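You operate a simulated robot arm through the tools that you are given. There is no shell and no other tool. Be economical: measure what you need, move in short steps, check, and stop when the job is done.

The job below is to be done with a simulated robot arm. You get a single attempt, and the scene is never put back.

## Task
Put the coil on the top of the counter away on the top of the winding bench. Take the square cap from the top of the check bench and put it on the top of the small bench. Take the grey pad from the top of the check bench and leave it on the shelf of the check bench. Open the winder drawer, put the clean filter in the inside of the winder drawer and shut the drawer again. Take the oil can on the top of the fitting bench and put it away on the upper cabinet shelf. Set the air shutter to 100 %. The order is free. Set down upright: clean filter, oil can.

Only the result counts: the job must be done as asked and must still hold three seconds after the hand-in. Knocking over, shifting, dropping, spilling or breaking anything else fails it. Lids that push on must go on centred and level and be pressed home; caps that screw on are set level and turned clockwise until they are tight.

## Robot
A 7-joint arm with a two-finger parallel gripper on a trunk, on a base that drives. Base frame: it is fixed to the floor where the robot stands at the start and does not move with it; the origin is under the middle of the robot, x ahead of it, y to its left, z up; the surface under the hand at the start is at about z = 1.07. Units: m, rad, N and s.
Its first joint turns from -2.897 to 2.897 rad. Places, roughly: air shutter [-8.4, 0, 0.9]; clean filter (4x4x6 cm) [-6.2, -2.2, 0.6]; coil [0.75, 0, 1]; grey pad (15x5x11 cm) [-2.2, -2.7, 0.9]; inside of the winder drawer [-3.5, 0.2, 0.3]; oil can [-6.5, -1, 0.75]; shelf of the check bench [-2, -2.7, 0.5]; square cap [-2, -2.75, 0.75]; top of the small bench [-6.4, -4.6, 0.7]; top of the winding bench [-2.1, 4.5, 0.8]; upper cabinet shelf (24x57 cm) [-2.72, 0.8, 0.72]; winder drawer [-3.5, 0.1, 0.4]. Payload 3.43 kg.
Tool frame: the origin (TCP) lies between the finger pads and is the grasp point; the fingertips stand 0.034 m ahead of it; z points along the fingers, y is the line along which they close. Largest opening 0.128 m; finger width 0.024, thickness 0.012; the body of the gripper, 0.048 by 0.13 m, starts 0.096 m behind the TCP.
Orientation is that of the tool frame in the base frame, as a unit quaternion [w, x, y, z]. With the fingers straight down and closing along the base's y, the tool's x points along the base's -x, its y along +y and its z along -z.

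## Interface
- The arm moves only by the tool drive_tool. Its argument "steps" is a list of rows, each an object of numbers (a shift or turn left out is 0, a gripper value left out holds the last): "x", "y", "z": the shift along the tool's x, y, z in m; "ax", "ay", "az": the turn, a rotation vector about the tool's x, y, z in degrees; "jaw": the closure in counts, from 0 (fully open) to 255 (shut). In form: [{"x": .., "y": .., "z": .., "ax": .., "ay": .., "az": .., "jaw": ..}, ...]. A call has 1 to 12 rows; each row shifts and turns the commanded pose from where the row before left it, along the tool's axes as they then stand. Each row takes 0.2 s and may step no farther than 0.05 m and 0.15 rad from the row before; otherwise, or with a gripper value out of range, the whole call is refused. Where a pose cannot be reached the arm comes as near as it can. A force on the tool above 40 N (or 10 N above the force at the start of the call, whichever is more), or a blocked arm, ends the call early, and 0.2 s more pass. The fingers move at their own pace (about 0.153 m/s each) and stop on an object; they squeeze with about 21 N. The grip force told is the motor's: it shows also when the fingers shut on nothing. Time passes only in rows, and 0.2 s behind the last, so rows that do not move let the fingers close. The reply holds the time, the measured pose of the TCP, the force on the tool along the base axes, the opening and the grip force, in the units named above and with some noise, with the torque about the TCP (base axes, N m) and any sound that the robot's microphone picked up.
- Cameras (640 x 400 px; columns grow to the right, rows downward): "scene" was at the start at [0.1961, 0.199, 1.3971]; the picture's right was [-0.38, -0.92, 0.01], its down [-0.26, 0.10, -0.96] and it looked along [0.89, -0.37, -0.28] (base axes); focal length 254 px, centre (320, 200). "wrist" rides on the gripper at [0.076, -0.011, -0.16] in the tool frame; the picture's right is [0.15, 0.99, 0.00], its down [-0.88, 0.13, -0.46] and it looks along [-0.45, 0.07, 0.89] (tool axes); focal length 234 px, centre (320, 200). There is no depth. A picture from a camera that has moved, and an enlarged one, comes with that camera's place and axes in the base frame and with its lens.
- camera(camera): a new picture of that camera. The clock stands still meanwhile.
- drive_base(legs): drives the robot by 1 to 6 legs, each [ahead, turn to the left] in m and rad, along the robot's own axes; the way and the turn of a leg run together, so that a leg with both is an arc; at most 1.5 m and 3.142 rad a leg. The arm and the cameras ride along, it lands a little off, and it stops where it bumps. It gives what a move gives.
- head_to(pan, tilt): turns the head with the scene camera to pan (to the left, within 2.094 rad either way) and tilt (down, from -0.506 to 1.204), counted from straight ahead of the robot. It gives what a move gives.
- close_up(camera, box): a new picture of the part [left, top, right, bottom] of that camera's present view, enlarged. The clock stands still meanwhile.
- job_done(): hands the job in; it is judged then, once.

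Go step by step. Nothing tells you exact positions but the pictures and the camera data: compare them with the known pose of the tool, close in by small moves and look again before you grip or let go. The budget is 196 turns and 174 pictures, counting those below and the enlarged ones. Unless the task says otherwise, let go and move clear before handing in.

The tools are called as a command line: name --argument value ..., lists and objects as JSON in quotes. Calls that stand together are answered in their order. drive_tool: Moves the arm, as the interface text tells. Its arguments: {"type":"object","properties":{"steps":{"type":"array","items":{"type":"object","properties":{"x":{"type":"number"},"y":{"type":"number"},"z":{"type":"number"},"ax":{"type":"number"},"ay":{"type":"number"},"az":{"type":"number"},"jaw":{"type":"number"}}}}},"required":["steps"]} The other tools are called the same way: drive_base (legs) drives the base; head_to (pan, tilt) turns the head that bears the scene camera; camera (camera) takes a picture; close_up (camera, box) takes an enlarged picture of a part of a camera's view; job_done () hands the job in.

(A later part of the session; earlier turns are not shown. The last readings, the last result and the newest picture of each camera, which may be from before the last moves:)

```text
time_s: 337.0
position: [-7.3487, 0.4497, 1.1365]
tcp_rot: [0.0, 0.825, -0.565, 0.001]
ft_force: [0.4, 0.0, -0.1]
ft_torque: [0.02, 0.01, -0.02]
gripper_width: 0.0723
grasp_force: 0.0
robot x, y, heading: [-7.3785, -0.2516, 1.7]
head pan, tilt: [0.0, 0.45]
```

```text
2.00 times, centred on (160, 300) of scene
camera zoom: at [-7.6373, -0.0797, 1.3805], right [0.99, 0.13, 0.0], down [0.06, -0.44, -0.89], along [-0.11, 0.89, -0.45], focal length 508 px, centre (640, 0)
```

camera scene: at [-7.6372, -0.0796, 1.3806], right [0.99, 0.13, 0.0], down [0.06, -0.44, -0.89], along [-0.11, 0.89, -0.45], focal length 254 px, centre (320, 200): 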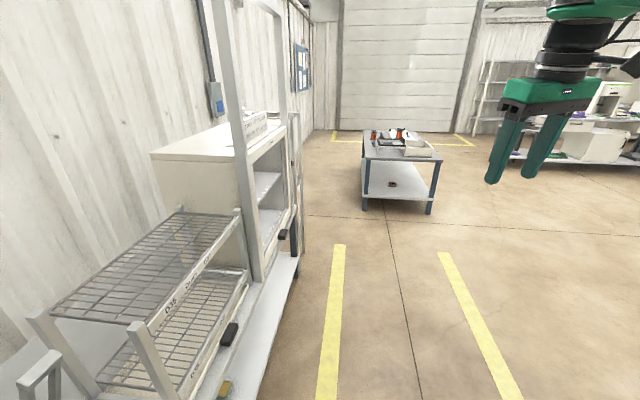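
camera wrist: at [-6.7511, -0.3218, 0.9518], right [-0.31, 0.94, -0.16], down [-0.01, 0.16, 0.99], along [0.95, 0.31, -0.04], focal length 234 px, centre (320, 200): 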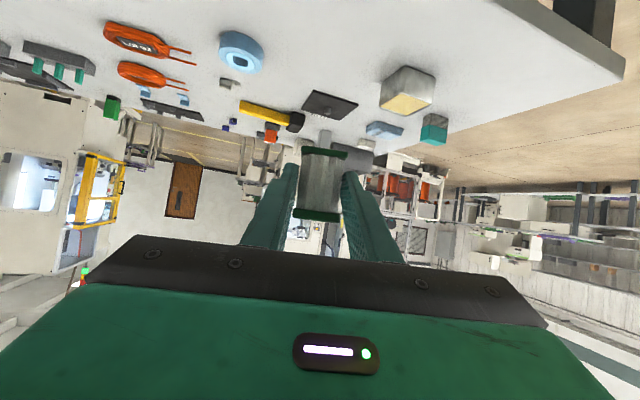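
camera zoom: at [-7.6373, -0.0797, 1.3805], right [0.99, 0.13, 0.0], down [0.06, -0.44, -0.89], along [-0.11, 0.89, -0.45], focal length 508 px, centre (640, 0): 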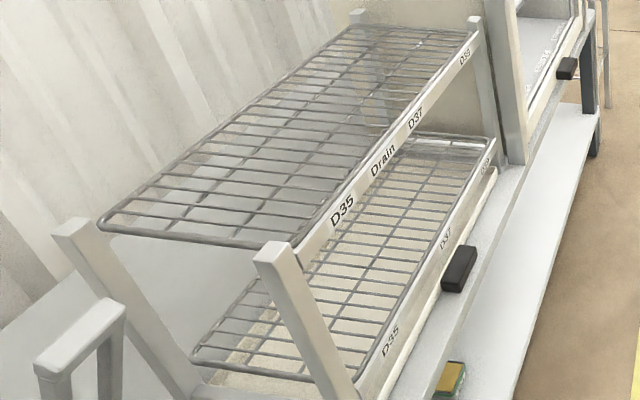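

head_to --pan 1.25 --tilt 0.5

camera --camera "scene"

```text
time_s: 338.4
position: [-7.3481, 0.4495, 1.1375]
tcp_rot: [-0.001, 0.826, -0.564, 0.0]
ft_force: [0.5, 1.0, 0.3]
ft_torque: [0.02, -0.03, 0.01]
gripper_width: 0.0729
grasp_force: 0.2
robot x, y, heading: [-7.3824, -0.2489, 1.698]
head pan, tilt: [1.25, 0.499]
```

```text
69 pictures are left
camera scene: at [-7.7149, -0.1533, 1.3769], right [0.19, 0.98, -0.01], down [0.47, -0.1, -0.88], along [-0.86, 0.16, -0.48], focal length 254 px, centre (320, 200)
```

scene: 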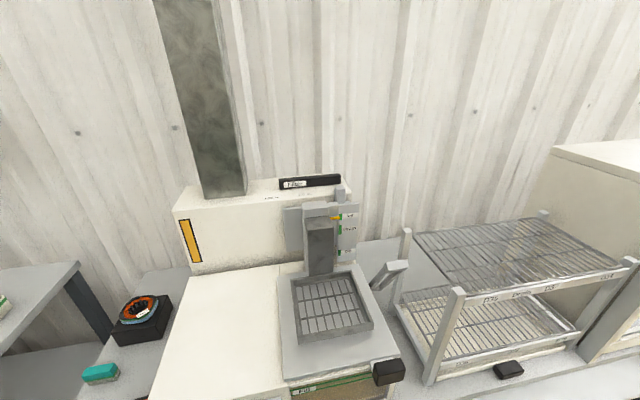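

close_up --camera "scene" --box '[272, 165, 368, 225]'

close_up --camera "scene" --box '[272, 200, 432, 300]'

close_up --camera "scene" --box '[272, 310, 416, 400]'

```text
6.67 times, centred on (320, 195) of scene
camera zoom: at [-7.7149, -0.1533, 1.3769], right [0.19, 0.98, -0.01], down [0.47, -0.1, -0.88], along [-0.86, 0.16, -0.48], focal length 1694 px, centre (320, 233)
```

zoom: 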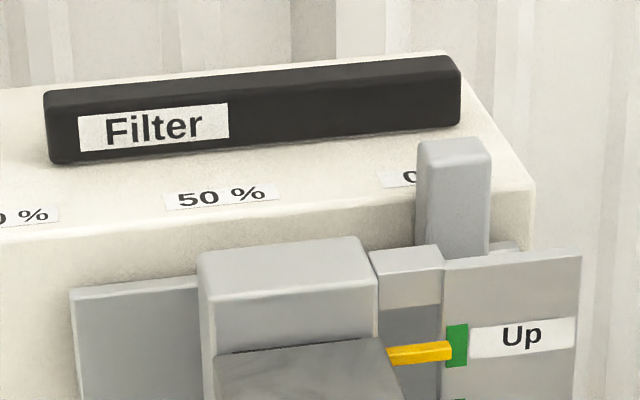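

```text
4.00 times, centred on (352, 250) of scene
camera zoom: at [-7.7149, -0.1533, 1.3769], right [0.19, 0.98, -0.01], down [0.47, -0.1, -0.88], along [-0.86, 0.16, -0.48], focal length 1016 px, centre (192, 0)
```

zoom: 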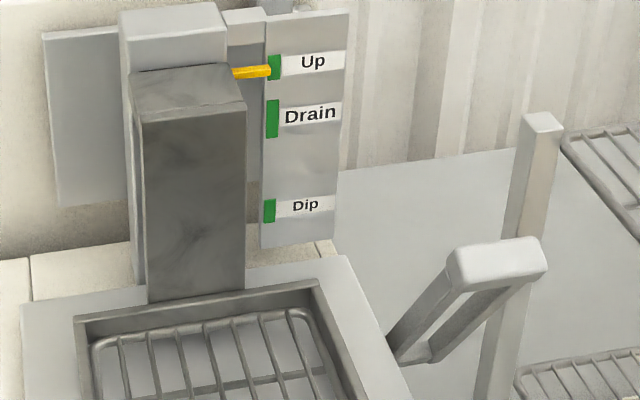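

```text
4.44 times, centred on (344, 355) of scene
camera zoom: at [-7.7149, -0.1533, 1.3769], right [0.19, 0.98, -0.01], down [0.47, -0.1, -0.88], along [-0.86, 0.16, -0.48], focal length 1130 px, centre (213, -489)
```

zoom: 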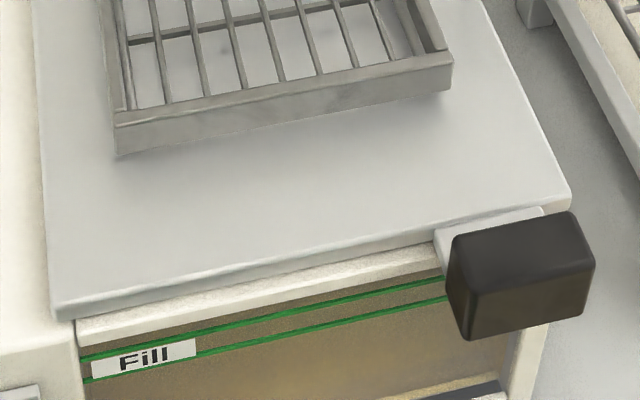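

The air shutter seems to be a slider: a grey post on top of the back box, now at "0 %", with "50 %" and the far label further left. I'll zoom to read the whole scale.

close_up --camera "scene" --box '[230, 165, 358, 245]'

```text
5.00 times, centred on (294, 205) of scene
camera zoom: at [-7.7149, -0.1533, 1.3769], right [0.19, 0.98, -0.01], down [0.47, -0.1, -0.88], along [-0.86, 0.16, -0.48], focal length 1271 px, centre (450, 175)
```

zoom: 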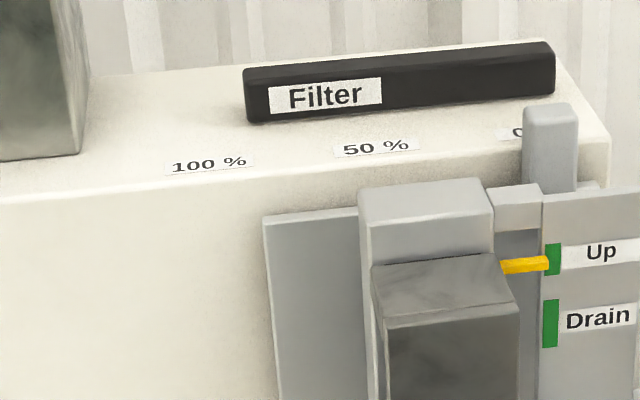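

The shutter is the grey post at about (-8.36, 0.03), top z≈1.045. It must slide toward -y until it is at the "100 %" label (y≈-0.17). I'll shift the hand to a comfortable raised pose and then turn to face it.

drive_tool --steps '[{"x": -0.009, "y": 0.0365, "z": -0.0275}, {"x": -0.009, "y": 0.0365, "z": -0.0275}, {"x": -0.009, "y": 0.0365, "z": -0.0275}, {"x": -0.009, "y": 0.0365, "z": -0.0275}, {"jaw": 0}]'

drive_base --legs '[[0, 1.44]]'

camera --camera "wrist"

```text
time_s: 339.6
position: [-7.4973, 0.4303, 1.2491]
tcp_rot: [0.0, 0.826, -0.564, -0.001]
ft_force: [0.5, 0.8, -0.1]
ft_torque: [0.03, 0.02, 0.0]
gripper_width: 0.1281
grasp_force: 0.0
robot x, y, heading: [-7.3813, -0.2491, 1.699]
head pan, tilt: [1.25, 0.499]
```

```text
time_s: 344.0
position: [-8.0686, -0.2694, 1.2479]
tcp_rot: [0.001, 0.993, 0.115, 0.0]
ft_force: [-1.0, -0.6, -0.1]
ft_torque: [0.01, 0.01, -0.01]
gripper_width: 0.128
grasp_force: 0.1
robot x, y, heading: [-7.3767, -0.2265, 3.127]
head pan, tilt: [1.25, 0.499]
```

```text
64 pictures are left
camera wrist: at [-7.9975, -0.2417, 1.4073], right [0.37, -0.93, 0.0], down [-0.83, -0.33, 0.46], along [-0.42, -0.17, -0.89], focal length 234 px, centre (320, 200)
```

wrist: 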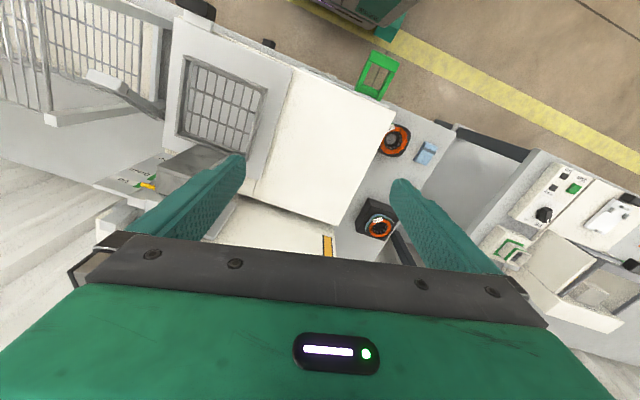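

I'm facing it now. I'll move a bit closer, square the tool and bring the hand over the post to look from above.

drive_base --legs '[[0.09, 0]]'

drive_tool --steps '[{"az": 6.6}, {"az": 6.6}, {"x": -0.02, "y": -0.0415}, {"x": -0.02, "y": -0.0415}, {"x": -0.02, "y": -0.0415}, {"x": -0.02, "y": -0.0415}, {"x": -0.02, "y": -0.0415}, {"x": -0.02, "y": -0.0415}, {"x": -0.02, "y": -0.0415}, {}]'

camera --camera "wrist"

```text
time_s: 345.1
position: [-8.1433, -0.2686, 1.2567]
tcp_rot: [0.001, 0.993, 0.115, -0.006]
ft_force: [-0.2, 0.3, 0.7]
ft_torque: [0.01, -0.02, -0.01]
gripper_width: 0.1282
grasp_force: 0.1
robot x, y, heading: [-7.4677, -0.2305, 3.131]
head pan, tilt: [1.25, 0.499]
```

```text
time_s: 347.3
position: [-8.269, 0.023, 1.2684]
tcp_rot: [0.001, 1.0, 0.001, -0.012]
ft_force: [0.2, -0.1, 0.4]
ft_torque: [0.0, 0.0, 0.01]
gripper_width: 0.1279
grasp_force: 0.0
robot x, y, heading: [-7.4715, -0.2273, 3.132]
head pan, tilt: [1.25, 0.499]
```

```text
63 pictures are left
camera wrist: at [-8.1893, 0.0353, 1.4252], right [0.15, -0.99, 0.0], down [-0.87, -0.13, 0.48], along [-0.47, -0.07, -0.88], focal length 234 px, centre (320, 200)
```

wrist: 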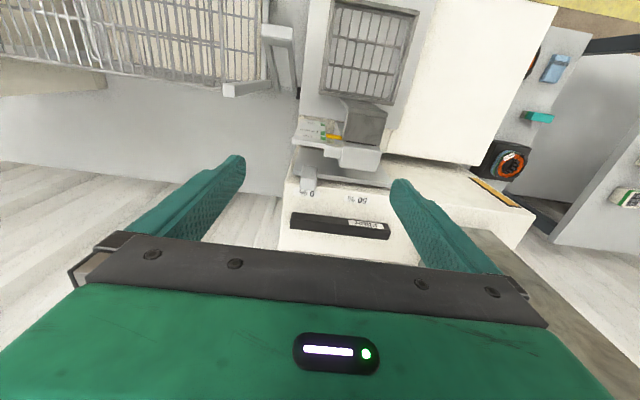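

close_up --camera "wrist" --box '[272, 130, 400, 210]'

```text
5.00 times, centred on (336, 170) of wrist
camera zoom: at [-8.1893, 0.0353, 1.4252], right [0.15, -0.99, 0.0], down [-0.87, -0.13, 0.48], along [-0.47, -0.07, -0.88], focal length 1171 px, centre (240, 350)
```

zoom: 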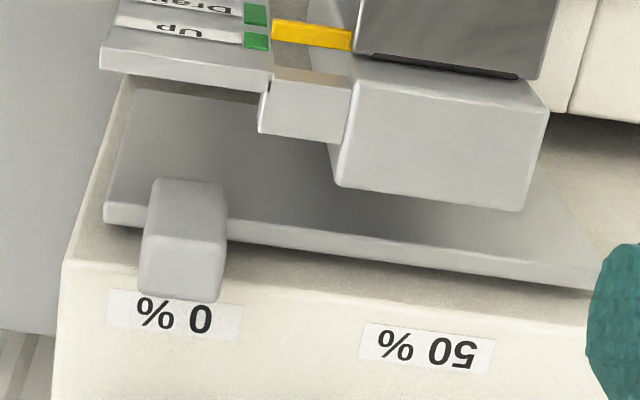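

The geometry is clear. The post is centred at (-8.358, 0.030) with its top at 1.055, about 2.9 cm wide, with room behind the lift carriage. I'll descend with open fingers on either side.

drive_tool --steps '[{"x": -0.045, "y": -0.0035}, {"x": -0.044, "y": -0.0035}, {"z": 0.05}, {"z": 0.05}, {"z": 0.04}, {}]'

camera --camera "wrist"

```text
time_s: 347.8
position: [-8.3241, 0.0297, 1.2921]
tcp_rot: [-0.003, 0.999, 0.005, -0.032]
ft_force: [1.4, -0.4, 1.4]
ft_torque: [0.09, 0.19, 0.01]
gripper_width: 0.1279
grasp_force: 0.1
out of reach, approached as far as the arm can: row 2
robot x, y, heading: [-7.4637, -0.2219, 3.129]
head pan, tilt: [1.25, 0.499]
stopped in row 2: the force on the tool passed its limit at 268 N (the readings are from after the stop); the commanded pose is now the measured one
```

```text
61 pictures are left
camera wrist: at [-8.2384, 0.0401, 1.4455], right [0.15, -0.99, -0.02], down [-0.85, -0.14, 0.51], along [-0.51, -0.06, -0.86], focal length 234 px, centre (320, 200)
```

wrist: 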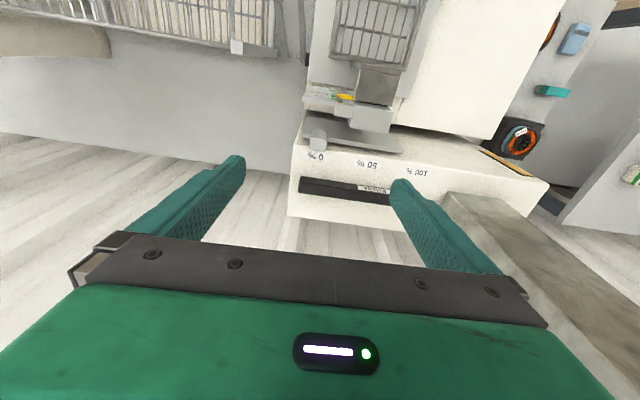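

The hand is at the edge of reach up there. I'll come back slightly, go lower, pitch the tool forward a little and advance again.

drive_tool --steps '[{"x": 0.04}, {"z": 0.05}, {"z": 0.05}, {"z": 0.02}, {"ay": -6}, {"ay": -6}, {}]'

drive_base --legs '[[0.03, 0]]'

```text
time_s: 349.4
position: [-8.2984, 0.032, 1.1604]
tcp_rot: [-0.002, 0.991, 0.005, -0.132]
ft_force: [0.2, -0.2, 0.6]
ft_torque: [-0.02, 0.0, -0.01]
gripper_width: 0.1277
grasp_force: 0.0
robot x, y, heading: [-7.4701, -0.2274, 3.13]
head pan, tilt: [1.25, 0.499]
```

```text
time_s: 350.3
position: [-8.3282, 0.0308, 1.1611]
tcp_rot: [-0.002, 0.991, 0.004, -0.131]
ft_force: [-0.1, -0.7, 0.4]
ft_torque: [0.01, -0.03, -0.03]
gripper_width: 0.1278
grasp_force: 0.1
robot x, y, heading: [-7.4966, -0.2313, 3.129]
head pan, tilt: [1.25, 0.499]
```

drive_tool --steps '[{"x": -0.029, "z": 0.008}, {"x": 0.0105, "z": 0.0389}, {}]'

camera --camera "wrist"

```text
time_s: 351.1
position: [-8.3451, 0.0329, 1.1313]
tcp_rot: [-0.002, 0.99, 0.005, -0.138]
ft_force: [-0.1, 0.1, 0.5]
ft_torque: [0.0, -0.01, 0.0]
gripper_width: 0.1281
grasp_force: 0.1
robot x, y, heading: [-7.4969, -0.2287, 3.128]
head pan, tilt: [1.25, 0.499]
```

```text
60 pictures are left
camera wrist: at [-8.2292, 0.0436, 1.2627], right [0.15, -0.99, -0.05], down [-0.72, -0.14, 0.68], along [-0.68, -0.07, -0.73], focal length 234 px, centre (320, 200)
```

wrist: 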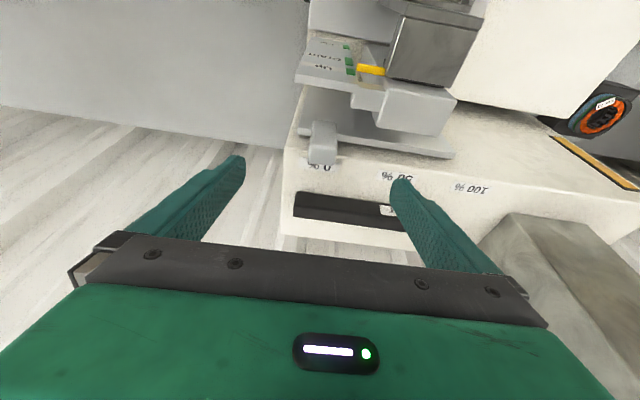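

drive_tool --steps '[{"x": 0.0025, "y": 0.001, "z": 0.032}, {"x": 0.0025, "y": 0.001, "z": 0.032}, {}]'

camera --camera "wrist"

```text
time_s: 351.9
position: [-8.3572, 0.0305, 1.067]
tcp_rot: [-0.003, 0.99, 0.004, -0.139]
ft_force: [0.5, 0.1, 0.4]
ft_torque: [-0.01, 0.02, 0.01]
gripper_width: 0.128
grasp_force: 0.0
robot x, y, heading: [-7.502, -0.2285, 3.124]
head pan, tilt: [1.25, 0.499]
```

```text
59 pictures are left
camera wrist: at [-8.2416, 0.0421, 1.1994], right [0.15, -0.99, -0.05], down [-0.72, -0.14, 0.68], along [-0.68, -0.07, -0.73], focal length 234 px, centre (320, 200)
```

wrist: 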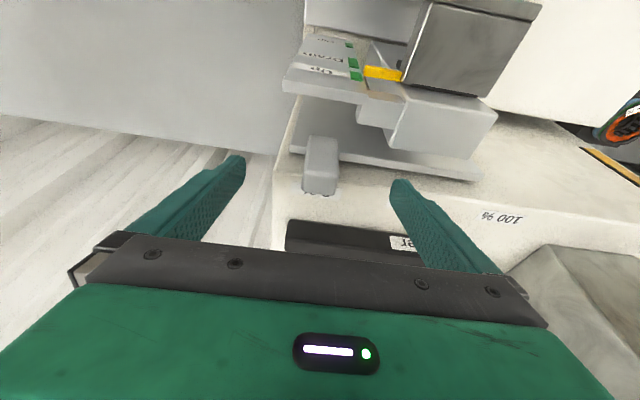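

The post is between the fingers. I'll close and slide it toward "100 %" in small steps.

drive_tool --steps '[{"jaw": 255}, {}, {}, {}, {"y": 0.02}, {"y": 0.02}, {"y": 0.02}, {}]'

camera --camera "wrist"

```text
time_s: 353.7
position: [-8.3581, -0.0336, 1.0667]
tcp_rot: [-0.003, 0.99, 0.005, -0.141]
ft_force: [-22.1, -2.7, 6.3]
ft_torque: [-0.45, 1.37, -0.85]
gripper_width: 0.03
grasp_force: 45.0
robot x, y, heading: [-7.5006, -0.2258, 3.125]
head pan, tilt: [1.25, 0.499]
```

```text
58 pictures are left
camera wrist: at [-8.2409, -0.0206, 1.1991], right [0.15, -0.99, -0.05], down [-0.72, -0.14, 0.68], along [-0.68, -0.07, -0.73], focal length 234 px, centre (320, 200)
```

wrist: 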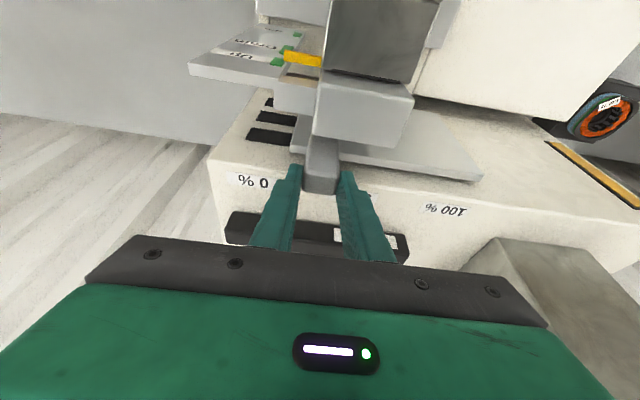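

It slides and opens the slots. I'll relieve the small sideways force and continue.

drive_tool --steps '[{"x": -0.003, "y": 0.02}, {"y": 0.025}, {"y": 0.025}, {"y": 0.025}, {}]'

```text
time_s: 354.9
position: [-8.3557, -0.1274, 1.066]
tcp_rot: [-0.002, 0.99, 0.006, -0.138]
ft_force: [-12.7, -2.2, 6.1]
ft_torque: [-0.5, -0.48, -0.7]
gripper_width: 0.0303
grasp_force: 45.0
robot x, y, heading: [-7.5017, -0.2249, 3.131]
head pan, tilt: [1.25, 0.499]
```

drive_tool --steps '[{"y": 0.02}, {"y": 0.02}, {"y": 0.012}, {}]'

camera --camera "wrist"

close_up --camera "scene" --box '[210, 150, 370, 250]'

```text
time_s: 355.7
position: [-8.3426, -0.1689, 1.0763]
tcp_rot: [-0.005, 0.99, -0.002, -0.143]
ft_force: [-26.5, 5.3, -30.8]
ft_torque: [-0.02, -0.62, 0.11]
gripper_width: 0.0292
grasp_force: 44.7
robot x, y, heading: [-7.5008, -0.2259, 3.133]
head pan, tilt: [1.25, 0.499]
stopped in row 4: the force on the tool passed its limit at 44 N (the readings are from after the stop); the commanded pose is now the measured one
```

```text
57 pictures are left
camera wrist: at [-8.2258, -0.1602, 1.2073], right [0.13, -0.99, -0.05], down [-0.72, -0.13, 0.68], along [-0.68, -0.05, -0.73], focal length 234 px, centre (320, 200)
```

wrist: 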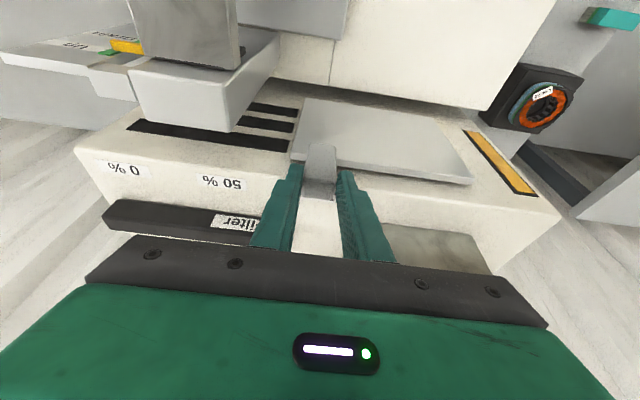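

```text
4.00 times, centred on (290, 200) of scene
camera zoom: at [-7.6441, -0.5457, 1.3768], right [-0.94, 0.33, -0.01], down [0.17, 0.45, -0.88], along [-0.28, -0.83, -0.48], focal length 1016 px, centre (440, 200)
```

zoom: 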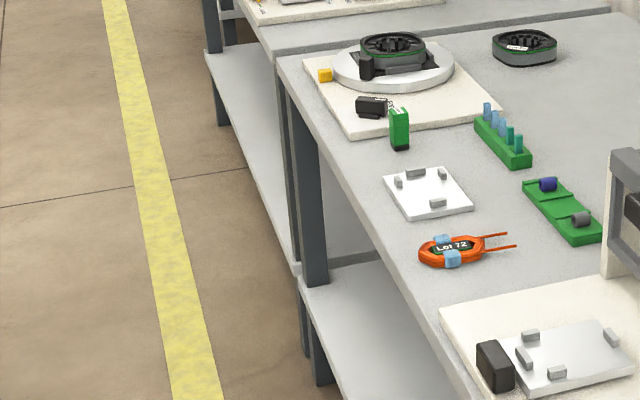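

The post is close to the "100 %" label and the force limit stopped me. I'll open the fingers and check the position from above.

drive_tool --steps '[{"jaw": 170}, {}, {"x": -0.012, "z": -0.03}, {"x": -0.012, "z": -0.045}, {}]'

camera --camera "wrist"

```text
time_s: 356.9
position: [-8.3415, -0.1741, 1.1573]
tcp_rot: [-0.005, 0.99, -0.002, -0.144]
ft_force: [0.4, -1.1, -0.9]
ft_torque: [0.0, -0.02, -0.03]
gripper_width: 0.0429
grasp_force: 0.0
robot x, y, heading: [-7.4968, -0.2278, 3.126]
head pan, tilt: [1.25, 0.499]
```

```text
55 pictures are left
camera wrist: at [-8.2235, -0.1643, 1.2886], right [0.14, -0.99, -0.05], down [-0.71, -0.13, 0.69], along [-0.69, -0.06, -0.72], focal length 234 px, centre (320, 200)
```

wrist: 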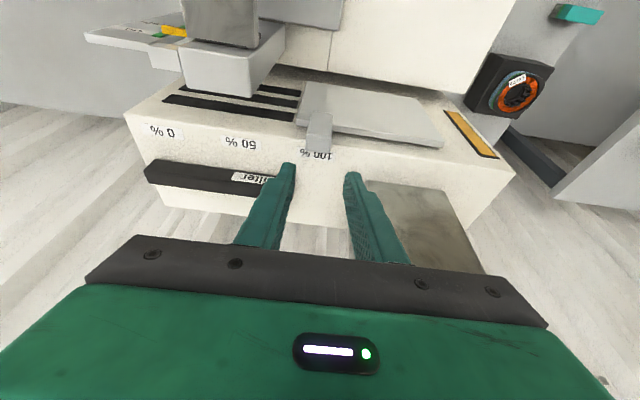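

The post has moved about 0.20 m and sits almost at the label. I'll re-grip and nudge it to the end stop.

drive_tool --steps '[{"x": 0.0055, "z": 0.045}, {"x": 0.0055, "z": 0.045}, {"jaw": 255}, {}, {}, {"y": 0.006}, {"y": 0.006}, {}]'

```text
time_s: 358.4
position: [-8.3473, -0.1697, 1.078]
tcp_rot: [-0.008, 0.989, -0.008, -0.149]
ft_force: [-10.6, 8.9, -18.2]
ft_torque: [0.22, 0.7, 0.77]
gripper_width: 0.0299
grasp_force: 45.2
robot x, y, heading: [-7.4988, -0.224, 3.13]
head pan, tilt: [1.25, 0.499]
stopped in row 7: the force on the tool passed its limit at 45 N (the readings are from after the stop); the commanded pose is now the measured one
```

It resists at y≈-0.172, which looks like the end stop at 0.20 m of travel. I'll release, lift off and check.

drive_tool --steps '[{"jaw": 170}, {}, {"x": -0.012, "z": -0.03}, {"x": -0.012, "z": -0.045}, {"x": -0.012, "z": -0.045}, {}]'

close_up --camera "wrist" --box '[120, 60, 440, 260]'

```text
time_s: 359.8
position: [-8.3457, -0.1735, 1.2067]
tcp_rot: [-0.008, 0.989, -0.009, -0.15]
ft_force: [0.4, 0.4, 0.0]
ft_torque: [-0.02, 0.0, 0.0]
gripper_width: 0.0425
grasp_force: 0.1
robot x, y, heading: [-7.4994, -0.2261, 3.125]
head pan, tilt: [1.25, 0.499]
```

```text
2.00 times, centred on (280, 160) of wrist
camera zoom: at [-8.2253, -0.166, 1.3363], right [0.12, -0.99, -0.06], down [-0.71, -0.13, 0.7], along [-0.7, -0.04, -0.72], focal length 468 px, centre (400, 280)
```

zoom: 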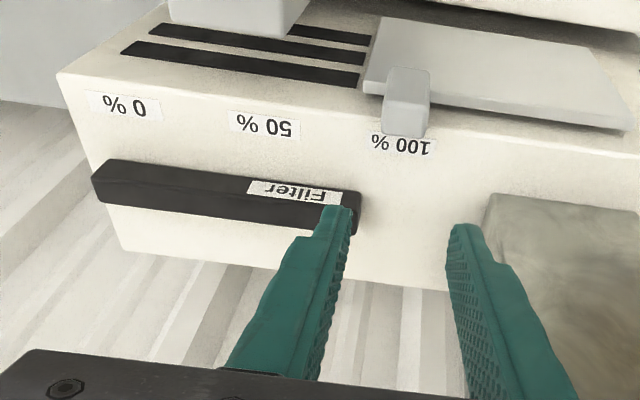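

The shutter is at 100 %. Next is the oil can, so I'll retract the arm, turn south, drive down the aisle and face the fitting bench.

drive_tool --steps '[{"x": 0.045, "z": -0.015}, {"x": 0.045, "z": -0.015}, {"x": 0.03, "z": -0.03}, {"ay": 8.4, "jaw": 0}, {"ay": 8.4}, {}]'

drive_base --legs '[[-0.09, 0], [0, 1.575], [0.6, 0], [0, 1.57]]'

camera --camera "wrist"

```text
time_s: 361.2
position: [-8.214, -0.1726, 1.2199]
tcp_rot: [-0.003, 1.0, -0.012, -0.005]
ft_force: [0.5, 1.8, 0.1]
ft_torque: [-0.24, 0.03, 0.01]
gripper_width: 0.1276
grasp_force: 0.1
robot x, y, heading: [-7.5035, -0.2276, 3.127]
head pan, tilt: [1.25, 0.499]
```

```text
time_s: 366.2
position: [-7.5145, -0.9198, 1.2218]
tcp_rot: [0.013, 0.741, 0.671, -0.012]
ft_force: [0.1, -0.8, -1.1]
ft_torque: [0.12, 0.03, 0.02]
gripper_width: 0.128
grasp_force: 0.0
robot x, y, heading: [-7.4279, -0.2272, -1.665]
head pan, tilt: [1.25, 0.499]
stopped in leg 2: the robot was blocked; the commanded pose is now the measured one
```

```text
53 pictures are left
camera wrist: at [-7.5192, -0.8376, 1.3781], right [1.0, 0.05, 0.0], down [0.04, -0.87, 0.49], along [0.02, -0.49, -0.87], focal length 234 px, centre (320, 200)
```

wrist: 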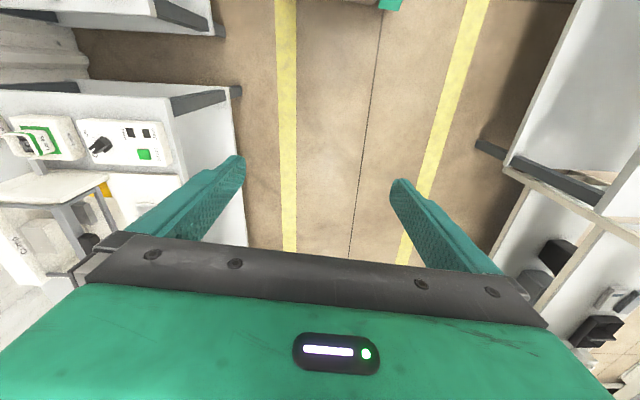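

drive_base --legs '[[0, 0.09], [0.6, 0], [0, 1.57]]'

head_to --pan 0.0 --tilt 0.5

camera --camera "scene"

```text
time_s: 374.5
position: [-6.7386, -0.8646, 1.2213]
tcp_rot: [0.018, 0.012, 1.0, 0.002]
ft_force: [-1.2, 0.3, 0.6]
ft_torque: [0.05, 0.03, -0.01]
gripper_width: 0.1282
grasp_force: 0.1
robot x, y, heading: [-7.4331, -0.8537, -0.017]
head pan, tilt: [1.25, 0.499]
```

```text
time_s: 375.9
position: [-6.7483, -0.8649, 1.223]
tcp_rot: [0.023, 0.011, 1.0, 0.002]
ft_force: [-0.2, 0.5, -0.7]
ft_torque: [-0.05, 0.01, 0.01]
gripper_width: 0.1279
grasp_force: 0.0
robot x, y, heading: [-7.4334, -0.8568, -0.017]
head pan, tilt: [0.0, 0.499]
```

```text
52 pictures are left
camera scene: at [-7.2288, -0.6238, 1.3761], right [-0.02, -1.0, 0.0], down [-0.49, 0.01, -0.87], along [0.87, -0.01, -0.49], focal length 254 px, centre (320, 200)
```

scene: 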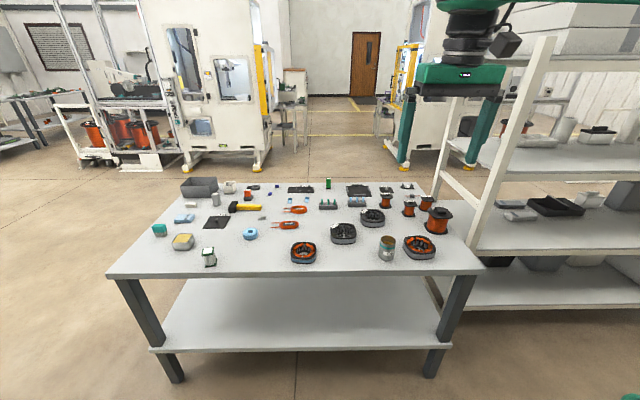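

The oil can is at about (-6.53, -0.875), roughly 6 cm across and 9 cm tall, close to a stator on its south side. I'll yaw the tool so the fingers close along x, and come over it.

drive_tool --steps '[{"x": -0.04, "z": 0.02}, {"x": -0.04, "z": 0.02}, {"x": -0.04, "z": 0.02}, {"x": -0.04, "z": 0.02}, {"x": -0.04, "z": 0.02}, {"z": 0.05}, {"z": 0.04}, {}]'

drive_tool --steps '[{"az": 8}, {"az": 8}, {"az": 8}, {"az": 8}, {"az": 8}, {"az": 8}, {"az": 8}, {"az": 8}, {"az": 8}, {"az": 8}, {"az": 7, "jaw": 40}, {}]'

camera --camera "wrist"

```text
time_s: 377.7
position: [-6.5448, -0.8672, 1.0501]
tcp_rot: [0.023, 0.012, 1.0, 0.001]
ft_force: [-0.3, 0.5, 0.5]
ft_torque: [0.01, -0.03, 0.0]
gripper_width: 0.1279
grasp_force: 0.1
robot x, y, heading: [-7.4297, -0.853, -0.012]
head pan, tilt: [0.0, 0.499]
```

```text
time_s: 380.3
position: [-6.5457, -0.8689, 1.0502]
tcp_rot: [0.017, 0.697, 0.717, 0.017]
ft_force: [-0.4, 1.1, -0.3]
ft_torque: [-0.01, -0.06, 0.0]
gripper_width: 0.1078
grasp_force: 0.1
robot x, y, heading: [-7.4358, -0.8567, -0.019]
head pan, tilt: [0.0, 0.499]
```

```text
51 pictures are left
camera wrist: at [-6.5661, -0.7933, 1.2093], right [0.98, 0.17, 0.05], down [0.13, -0.88, 0.46], along [0.12, -0.45, -0.89], focal length 234 px, centre (320, 200)
```

wrist: 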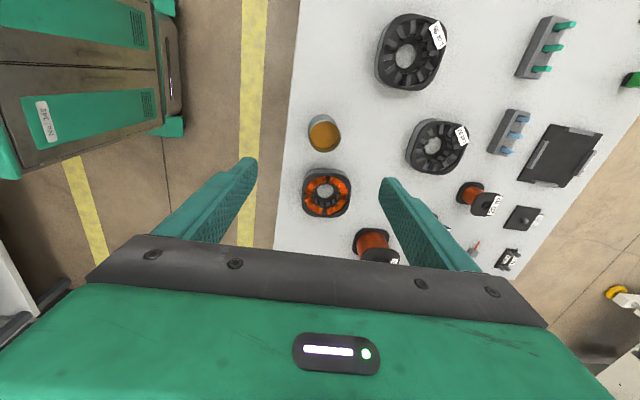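

The can's centre is at (-6.531, -0.865). I'll level, centre and go down.

drive_tool --steps '[{"ax": 2.7}, {"x": 0.004, "y": 0.015, "z": 0.03}, {"z": 0.05}, {"z": 0.05}, {"z": 0.03}, {}]'

camera --camera "wrist"

```text
time_s: 381.7
position: [-6.5297, -0.8632, 0.8887]
tcp_rot: [0.0, 0.696, 0.718, 0.001]
ft_force: [0.3, -1.3, -0.7]
ft_torque: [0.0, 0.0, 0.0]
gripper_width: 0.1079
grasp_force: 0.2
robot x, y, heading: [-7.435, -0.8553, -0.017]
head pan, tilt: [0.0, 0.499]
```

```text
50 pictures are left
camera wrist: at [-6.5433, -0.7874, 1.0483], right [0.98, 0.18, 0.0], down [0.16, -0.88, 0.46], along [0.08, -0.45, -0.89], focal length 234 px, centre (320, 200)
```

wrist: 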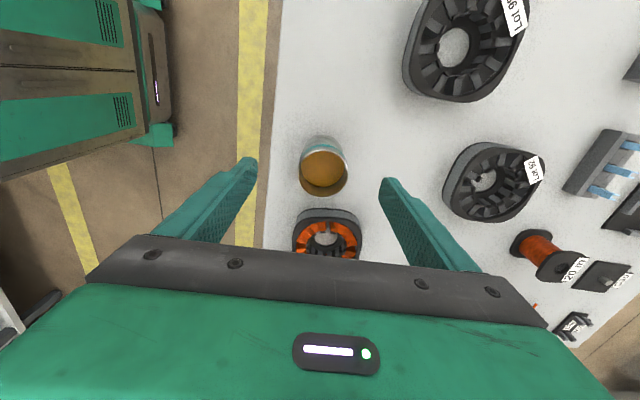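

drive_tool --steps '[{"x": -0.002, "y": 0.003, "z": 0.045}, {"z": 0.042}, {}, {"jaw": 255}, {}, {}, {}]'

camera --camera "wrist"

```text
time_s: 383.3
position: [-6.5279, -0.8644, 0.8034]
tcp_rot: [0.0, 0.696, 0.718, 0.0]
ft_force: [0.3, 0.4, -0.7]
ft_torque: [0.03, 0.0, 0.02]
gripper_width: 0.0505
grasp_force: 21.0
robot x, y, heading: [-7.433, -0.8546, -0.019]
head pan, tilt: [0.0, 0.499]
```

```text
49 pictures are left
camera wrist: at [-6.5408, -0.7901, 0.962], right [0.98, 0.18, 0.0], down [0.16, -0.88, 0.46], along [0.08, -0.45, -0.89], focal length 234 px, centre (320, 200)
```

wrist: 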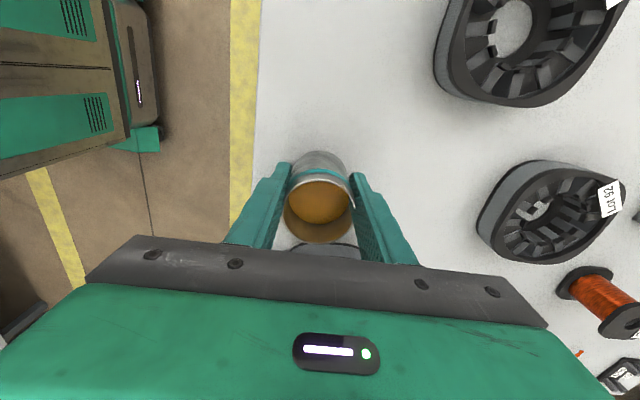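

The oil can is held upright. I'll lift it high, retract moderately, and drive around the north end of the fitting bench.

drive_tool --steps '[{"z": -0.02}, {"z": -0.04}, {"z": -0.05}, {"z": -0.05}, {"z": -0.05}, {"z": -0.05}, {"z": -0.05}, {"y": -0.04}, {"y": -0.04}, {"y": -0.04}, {"y": -0.02}, {}]'

drive_base --legs '[[0, 1.585], [1.5, 0], [0, -1.57], [1.5, 0], [0.6, 0]]'

camera --camera "scene"

```text
time_s: 385.9
position: [-6.666, -0.8694, 1.1159]
tcp_rot: [0.0, 0.697, 0.717, -0.002]
ft_force: [0.6, 0.8, -1.4]
ft_torque: [0.03, -0.01, 0.05]
gripper_width: 0.0507
grasp_force: 20.6
robot x, y, heading: [-7.4308, -0.8552, -0.023]
head pan, tilt: [0.0, 0.499]
```

```text
time_s: 412.5
position: [-4.6229, 0.7223, 1.1152]
tcp_rot: [0.0, 0.684, 0.729, -0.001]
ft_force: [0.5, 0.3, -2.2]
ft_torque: [0.05, -0.02, -0.02]
gripper_width: 0.0492
grasp_force: 21.2
robot x, y, heading: [-5.393, 0.7131, 0.023]
head pan, tilt: [0.0, 0.499]
```

```text
48 pictures are left
camera scene: at [-5.1924, 0.9485, 1.376], right [0.01, -1.0, 0.0], down [-0.49, -0.01, -0.87], along [0.87, 0.01, -0.49], focal length 254 px, centre (320, 200)
```

scene: 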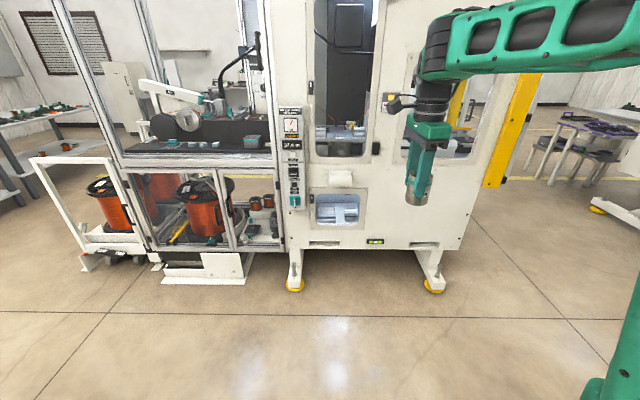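

I'm in front of the winder's west face. I'll go around its south side through the passage at y≈-1.

drive_base --legs '[[0, -1.16], [1.4, 0], [0.5, 0], [0, 1.14]]'

camera --camera "scene"

```text
time_s: 428.7
position: [-3.8081, -0.9374, 1.1254]
tcp_rot: [0.006, 0.668, 0.744, 0.002]
ft_force: [-0.5, 0.5, -2.4]
ft_torque: [0.01, -0.01, 0.04]
gripper_width: 0.0489
grasp_force: 21.4
robot x, y, heading: [-4.5603, -1.003, 0.05]
head pan, tilt: [0.0, 0.499]
```

```text
47 pictures are left
camera scene: at [-4.3734, -0.7569, 1.3761], right [0.06, -1.0, 0.0], down [-0.49, -0.03, -0.87], along [0.87, 0.05, -0.49], focal length 254 px, centre (320, 200)
```

scene: 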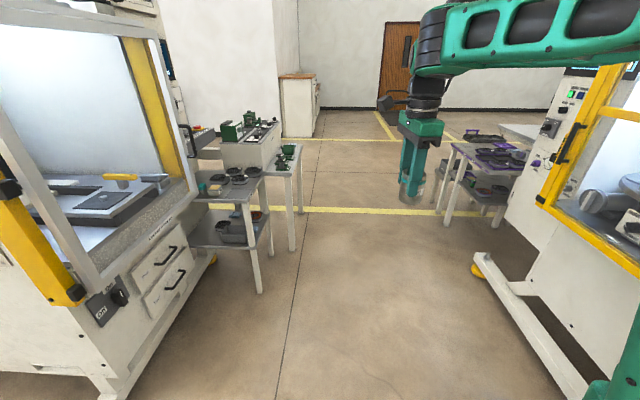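

The winder's south side shows two drawers at about (-3.5, 0.1). I'll zoom in on them while I'm here.

close_up --camera "scene" --box '[80, 190, 272, 310]'

```text
3.33 times, centred on (176, 250) of scene
camera zoom: at [-4.3734, -0.7569, 1.3761], right [0.06, -1.0, 0.0], down [-0.49, -0.03, -0.87], along [0.87, 0.05, -0.49], focal length 847 px, centre (800, 33)
```

zoom: 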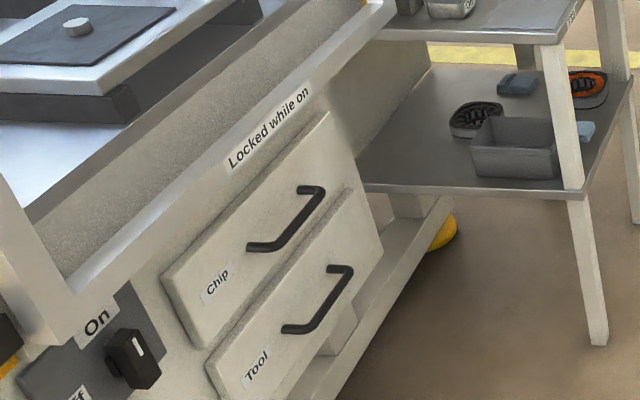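

The label reads "Locked while on", and the drawers are marked "Chip" and "Tool". I'll drive past and look at them squarely from x≈-3.5.

drive_base --legs '[[1.0, -0.05]]'

head_to --pan 1.4 --tilt 0.6

camera --camera "scene"

```text
time_s: 433.8
position: [-2.8364, -0.9392, 1.1346]
tcp_rot: [0.011, 0.686, 0.728, 0.005]
ft_force: [0.0, 1.1, -2.6]
ft_torque: [0.03, -0.01, 0.0]
gripper_width: 0.0489
grasp_force: 21.2
robot x, y, heading: [-3.5801, -0.9699, 0.009]
head pan, tilt: [0.0, 0.499]
```

```text
time_s: 435.4
position: [-2.847, -0.938, 1.1444]
tcp_rot: [0.016, 0.686, 0.728, 0.006]
ft_force: [0.8, -0.2, -0.7]
ft_torque: [0.01, 0.0, 0.05]
gripper_width: 0.0489
grasp_force: 20.8
robot x, y, heading: [-3.5816, -0.9721, 0.015]
head pan, tilt: [1.4, 0.6]
```

```text
45 pictures are left
camera scene: at [-3.458, -0.6469, 1.368], right [0.99, -0.16, -0.01], down [-0.1, -0.56, -0.82], along [0.12, 0.81, -0.57], focal length 254 px, centre (320, 200)
```

scene: 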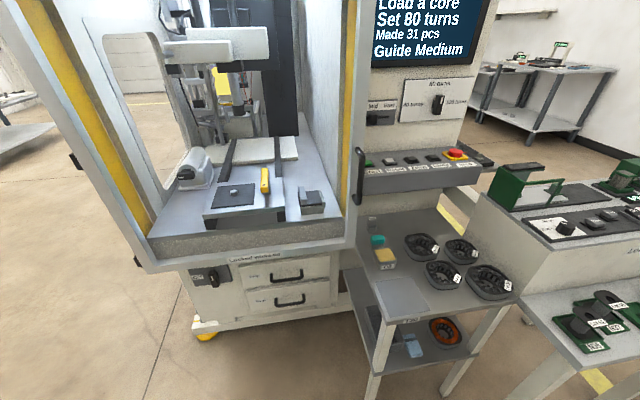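

This is indeed the winder. The upper "Chip" drawer front is at z≈0.50 and the lower "Tool" drawer front at z≈0.34. I'll check the on/off switch.

close_up --camera "scene" --box '[180, 245, 340, 345]'

```text
4.00 times, centred on (260, 295) of scene
camera zoom: at [-3.458, -0.6469, 1.368], right [0.99, -0.16, -0.01], down [-0.1, -0.56, -0.82], along [0.12, 0.81, -0.57], focal length 1016 px, centre (560, -180)
```

zoom: 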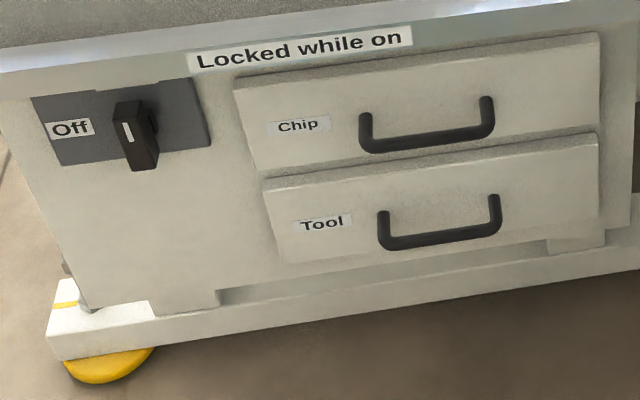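

I'll read the switch up close later. First the can: continue east, then north, to look at the cabinet from its east side.

drive_base --legs '[[1.4, -0.02], [0.75, 0], [0, 1.57], [1.3, 0]]'

camera --camera "scene"

```text
time_s: 456.7
position: [-1.3856, 1.0568, 1.1446]
tcp_rot: [0.006, -0.009, 1.0, 0.015]
ft_force: [0.8, -0.2, -1.9]
ft_torque: [0.0, 0.04, 0.0]
gripper_width: 0.0483
grasp_force: 21.1
robot x, y, heading: [-1.3868, 0.3254, 1.538]
head pan, tilt: [1.4, 0.6]
```

```text
43 pictures are left
camera scene: at [-1.7004, 0.4562, 1.368], right [0.2, 0.98, -0.01], down [0.55, -0.12, -0.82], along [-0.81, 0.16, -0.57], focal length 254 px, centre (320, 200)
```

scene: 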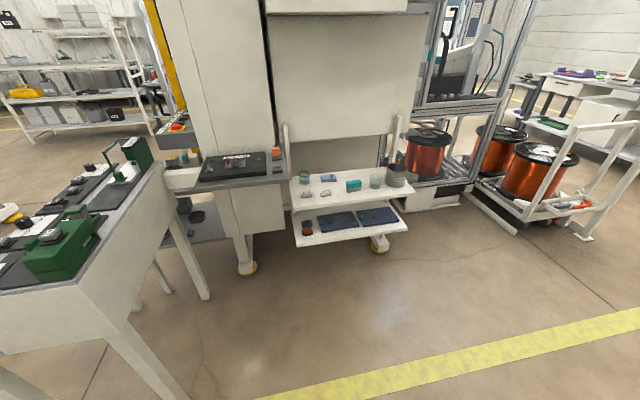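

The cabinet's two open shelves are in view, and the upper one is open above. I'll zoom in to choose a free spot.

close_up --camera "scene" --box '[270, 150, 430, 250]'

```text
4.00 times, centred on (350, 200) of scene
camera zoom: at [-1.7004, 0.4562, 1.368], right [0.2, 0.98, -0.01], down [0.55, -0.12, -0.82], along [-0.81, 0.16, -0.57], focal length 1016 px, centre (200, 200)
```

zoom: 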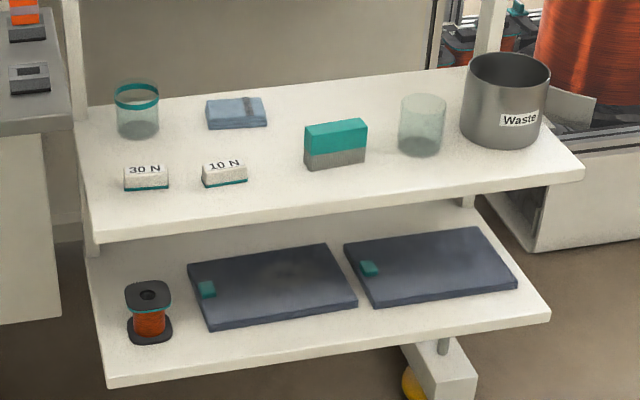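

The shelf is at z≈0.71 and there is a free spot around (-2.745, 0.84). I'll drive up, face west and return the tool to closing along y.

drive_base --legs '[[0.5, 0], [0, 1.6]]'

drive_tool --steps '[{"az": -8}, {"az": -8}, {"az": -8}, {"az": -8}, {"az": -8}, {"az": -8}, {"az": -8}, {"az": -8}, {"az": -8}, {"az": -8}, {"az": -7}, {}]'

drive_base --legs '[[0.58, 0]]'

camera --camera "wrist"

```text
time_s: 464.1
position: [-2.0877, 0.7926, 1.1553]
tcp_rot: [0.009, 0.726, -0.688, -0.021]
ft_force: [0.4, -0.4, -1.1]
ft_torque: [0.01, -0.01, 0.01]
gripper_width: 0.0482
grasp_force: 21.0
robot x, y, heading: [-1.3693, 0.8458, -3.135]
head pan, tilt: [1.4, 0.6]
```

```text
time_s: 466.7
position: [-2.0732, 0.7926, 1.1644]
tcp_rot: [-0.009, 1.0, 0.002, -0.026]
ft_force: [0.2, -0.6, -1.7]
ft_torque: [0.04, -0.05, 0.03]
gripper_width: 0.0482
grasp_force: 21.4
robot x, y, heading: [-1.3703, 0.8439, -3.137]
head pan, tilt: [1.4, 0.6]
```

```text
time_s: 470.0
position: [-2.6516, 0.7923, 1.1641]
tcp_rot: [-0.01, 1.0, -0.001, -0.028]
ft_force: [0.0, 0.0, -1.2]
ft_torque: [-0.02, -0.01, 0.01]
gripper_width: 0.0486
grasp_force: 20.9
robot x, y, heading: [-1.9464, 0.8415, -3.144]
head pan, tilt: [1.4, 0.6]
```

```text
41 pictures are left
camera wrist: at [-2.5672, 0.8004, 1.3196], right [0.14, -0.99, -0.03], down [-0.85, -0.14, 0.5], along [-0.5, -0.05, -0.87], focal length 234 px, centre (320, 200)
```

wrist: 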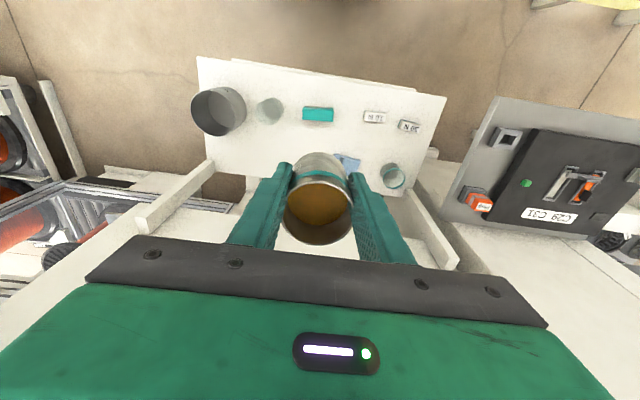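

drive_tool --steps '[{"x": -0.04, "y": -0.02}, {"x": -0.04, "y": -0.02}, {"z": 0.03, "ay": 3.2, "ax": -1.1}, {"x": -0.012, "y": -0.008, "z": 0.045}, {"z": 0.05}, {"z": 0.05}, {"z": 0.05}, {}]'

camera --camera "wrist"

head_to --pan 0.0 --tilt 0.6

camera --camera "scene"

```text
time_s: 471.3
position: [-2.8062, 0.8454, 0.9801]
tcp_rot: [-0.009, 1.0, -0.003, 0.005]
ft_force: [7.6, -1.3, -0.4]
ft_torque: [0.14, 0.73, 0.01]
gripper_width: 0.0479
grasp_force: 20.6
robot x, y, heading: [-1.9411, 0.8453, 3.137]
head pan, tilt: [1.4, 0.6]
stopped in row 6: the arm was blocked; the commanded pose is now the measured one
```

```text
40 pictures are left
camera wrist: at [-2.7318, 0.8519, 1.1406], right [0.14, -0.99, -0.02], down [-0.89, -0.13, 0.45], along [-0.44, -0.05, -0.9], focal length 234 px, centre (320, 200)
```

wrist: 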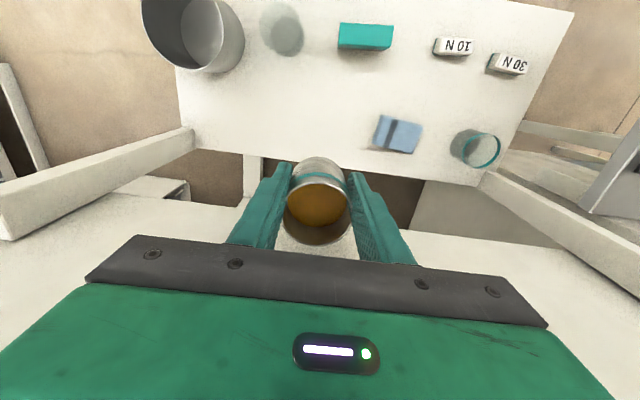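

```text
time_s: 472.9
position: [-2.7905, 0.8459, 1.007]
tcp_rot: [-0.008, 1.0, -0.006, -0.009]
ft_force: [-0.3, 0.1, -1.9]
ft_torque: [-0.03, -0.02, -0.03]
gripper_width: 0.0483
grasp_force: 21.4
robot x, y, heading: [-1.9421, 0.8446, 3.143]
head pan, tilt: [0.0, 0.6]
```

```text
39 pictures are left
camera scene: at [-2.1412, 0.6093, 1.367], right [0.0, 1.0, 0.0], down [0.58, 0.0, -0.82], along [-0.82, 0.0, -0.58], focal length 254 px, centre (320, 200)
```

scene: 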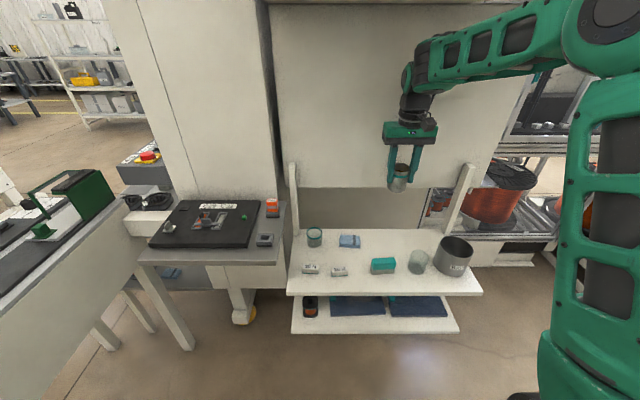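

The hand drifted too far in and touched the back panel. I'll move back 4.5 cm toward me and then go down.

drive_tool --steps '[{"x": 0.025}, {"x": 0.024}, {"z": 0.05}, {"z": 0.05}, {"z": 0.05}, {}]'

camera --camera "scene"

camera --camera "wrist"

```text
time_s: 474.3
position: [-2.7432, 0.8479, 0.8556]
tcp_rot: [-0.009, 1.0, -0.006, -0.008]
ft_force: [0.3, -1.0, -1.5]
ft_torque: [0.01, 0.02, -0.03]
gripper_width: 0.0483
grasp_force: 20.5
robot x, y, heading: [-1.9452, 0.8451, 3.136]
head pan, tilt: [0.0, 0.6]
```

```text
38 pictures are left
camera scene: at [-2.1411, 0.6094, 1.367], right [0.0, 1.0, 0.0], down [0.58, 0.0, -0.82], along [-0.82, 0.0, -0.58], focal length 254 px, centre (320, 200)
```

scene: 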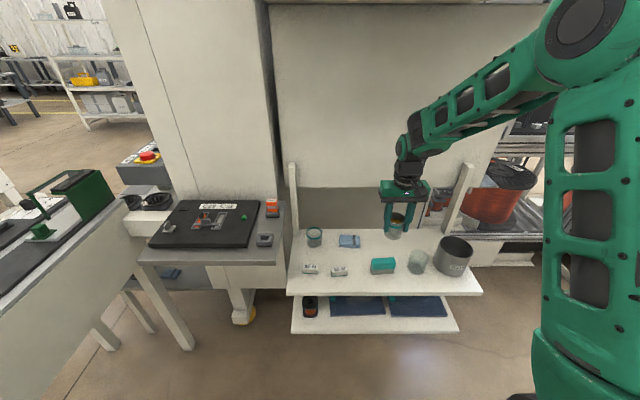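

```text
37 pictures are left
camera wrist: at [-2.6643, 0.8561, 1.0135], right [0.13, -0.99, -0.02], down [-0.87, -0.13, 0.47], along [-0.47, -0.05, -0.88], focal length 234 px, centre (320, 200)
```

wrist: 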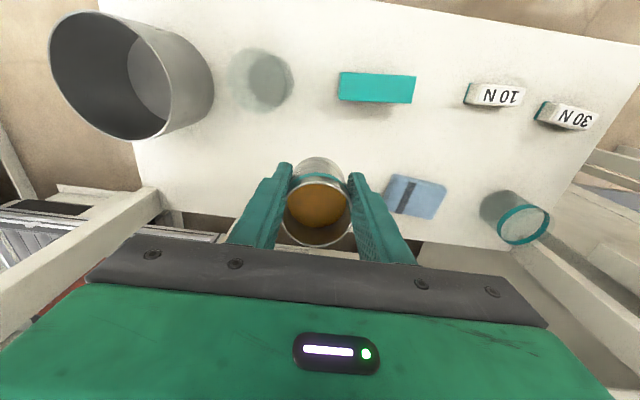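

The spot is clear, so I'll lower gently to contact.

drive_tool --steps '[{"z": 0.04}, {"z": 0.025}, {"z": 0.004}, {"z": 0.004}, {}]'

```text
time_s: 475.5
position: [-2.7473, 0.8496, 0.7839]
tcp_rot: [-0.008, 1.0, -0.006, -0.01]
ft_force: [-5.7, -1.2, 16.8]
ft_torque: [-0.17, 0.27, -0.09]
gripper_width: 0.0484
grasp_force: 20.7
robot x, y, heading: [-1.9412, 0.8445, 3.14]
head pan, tilt: [0.0, 0.6]
```

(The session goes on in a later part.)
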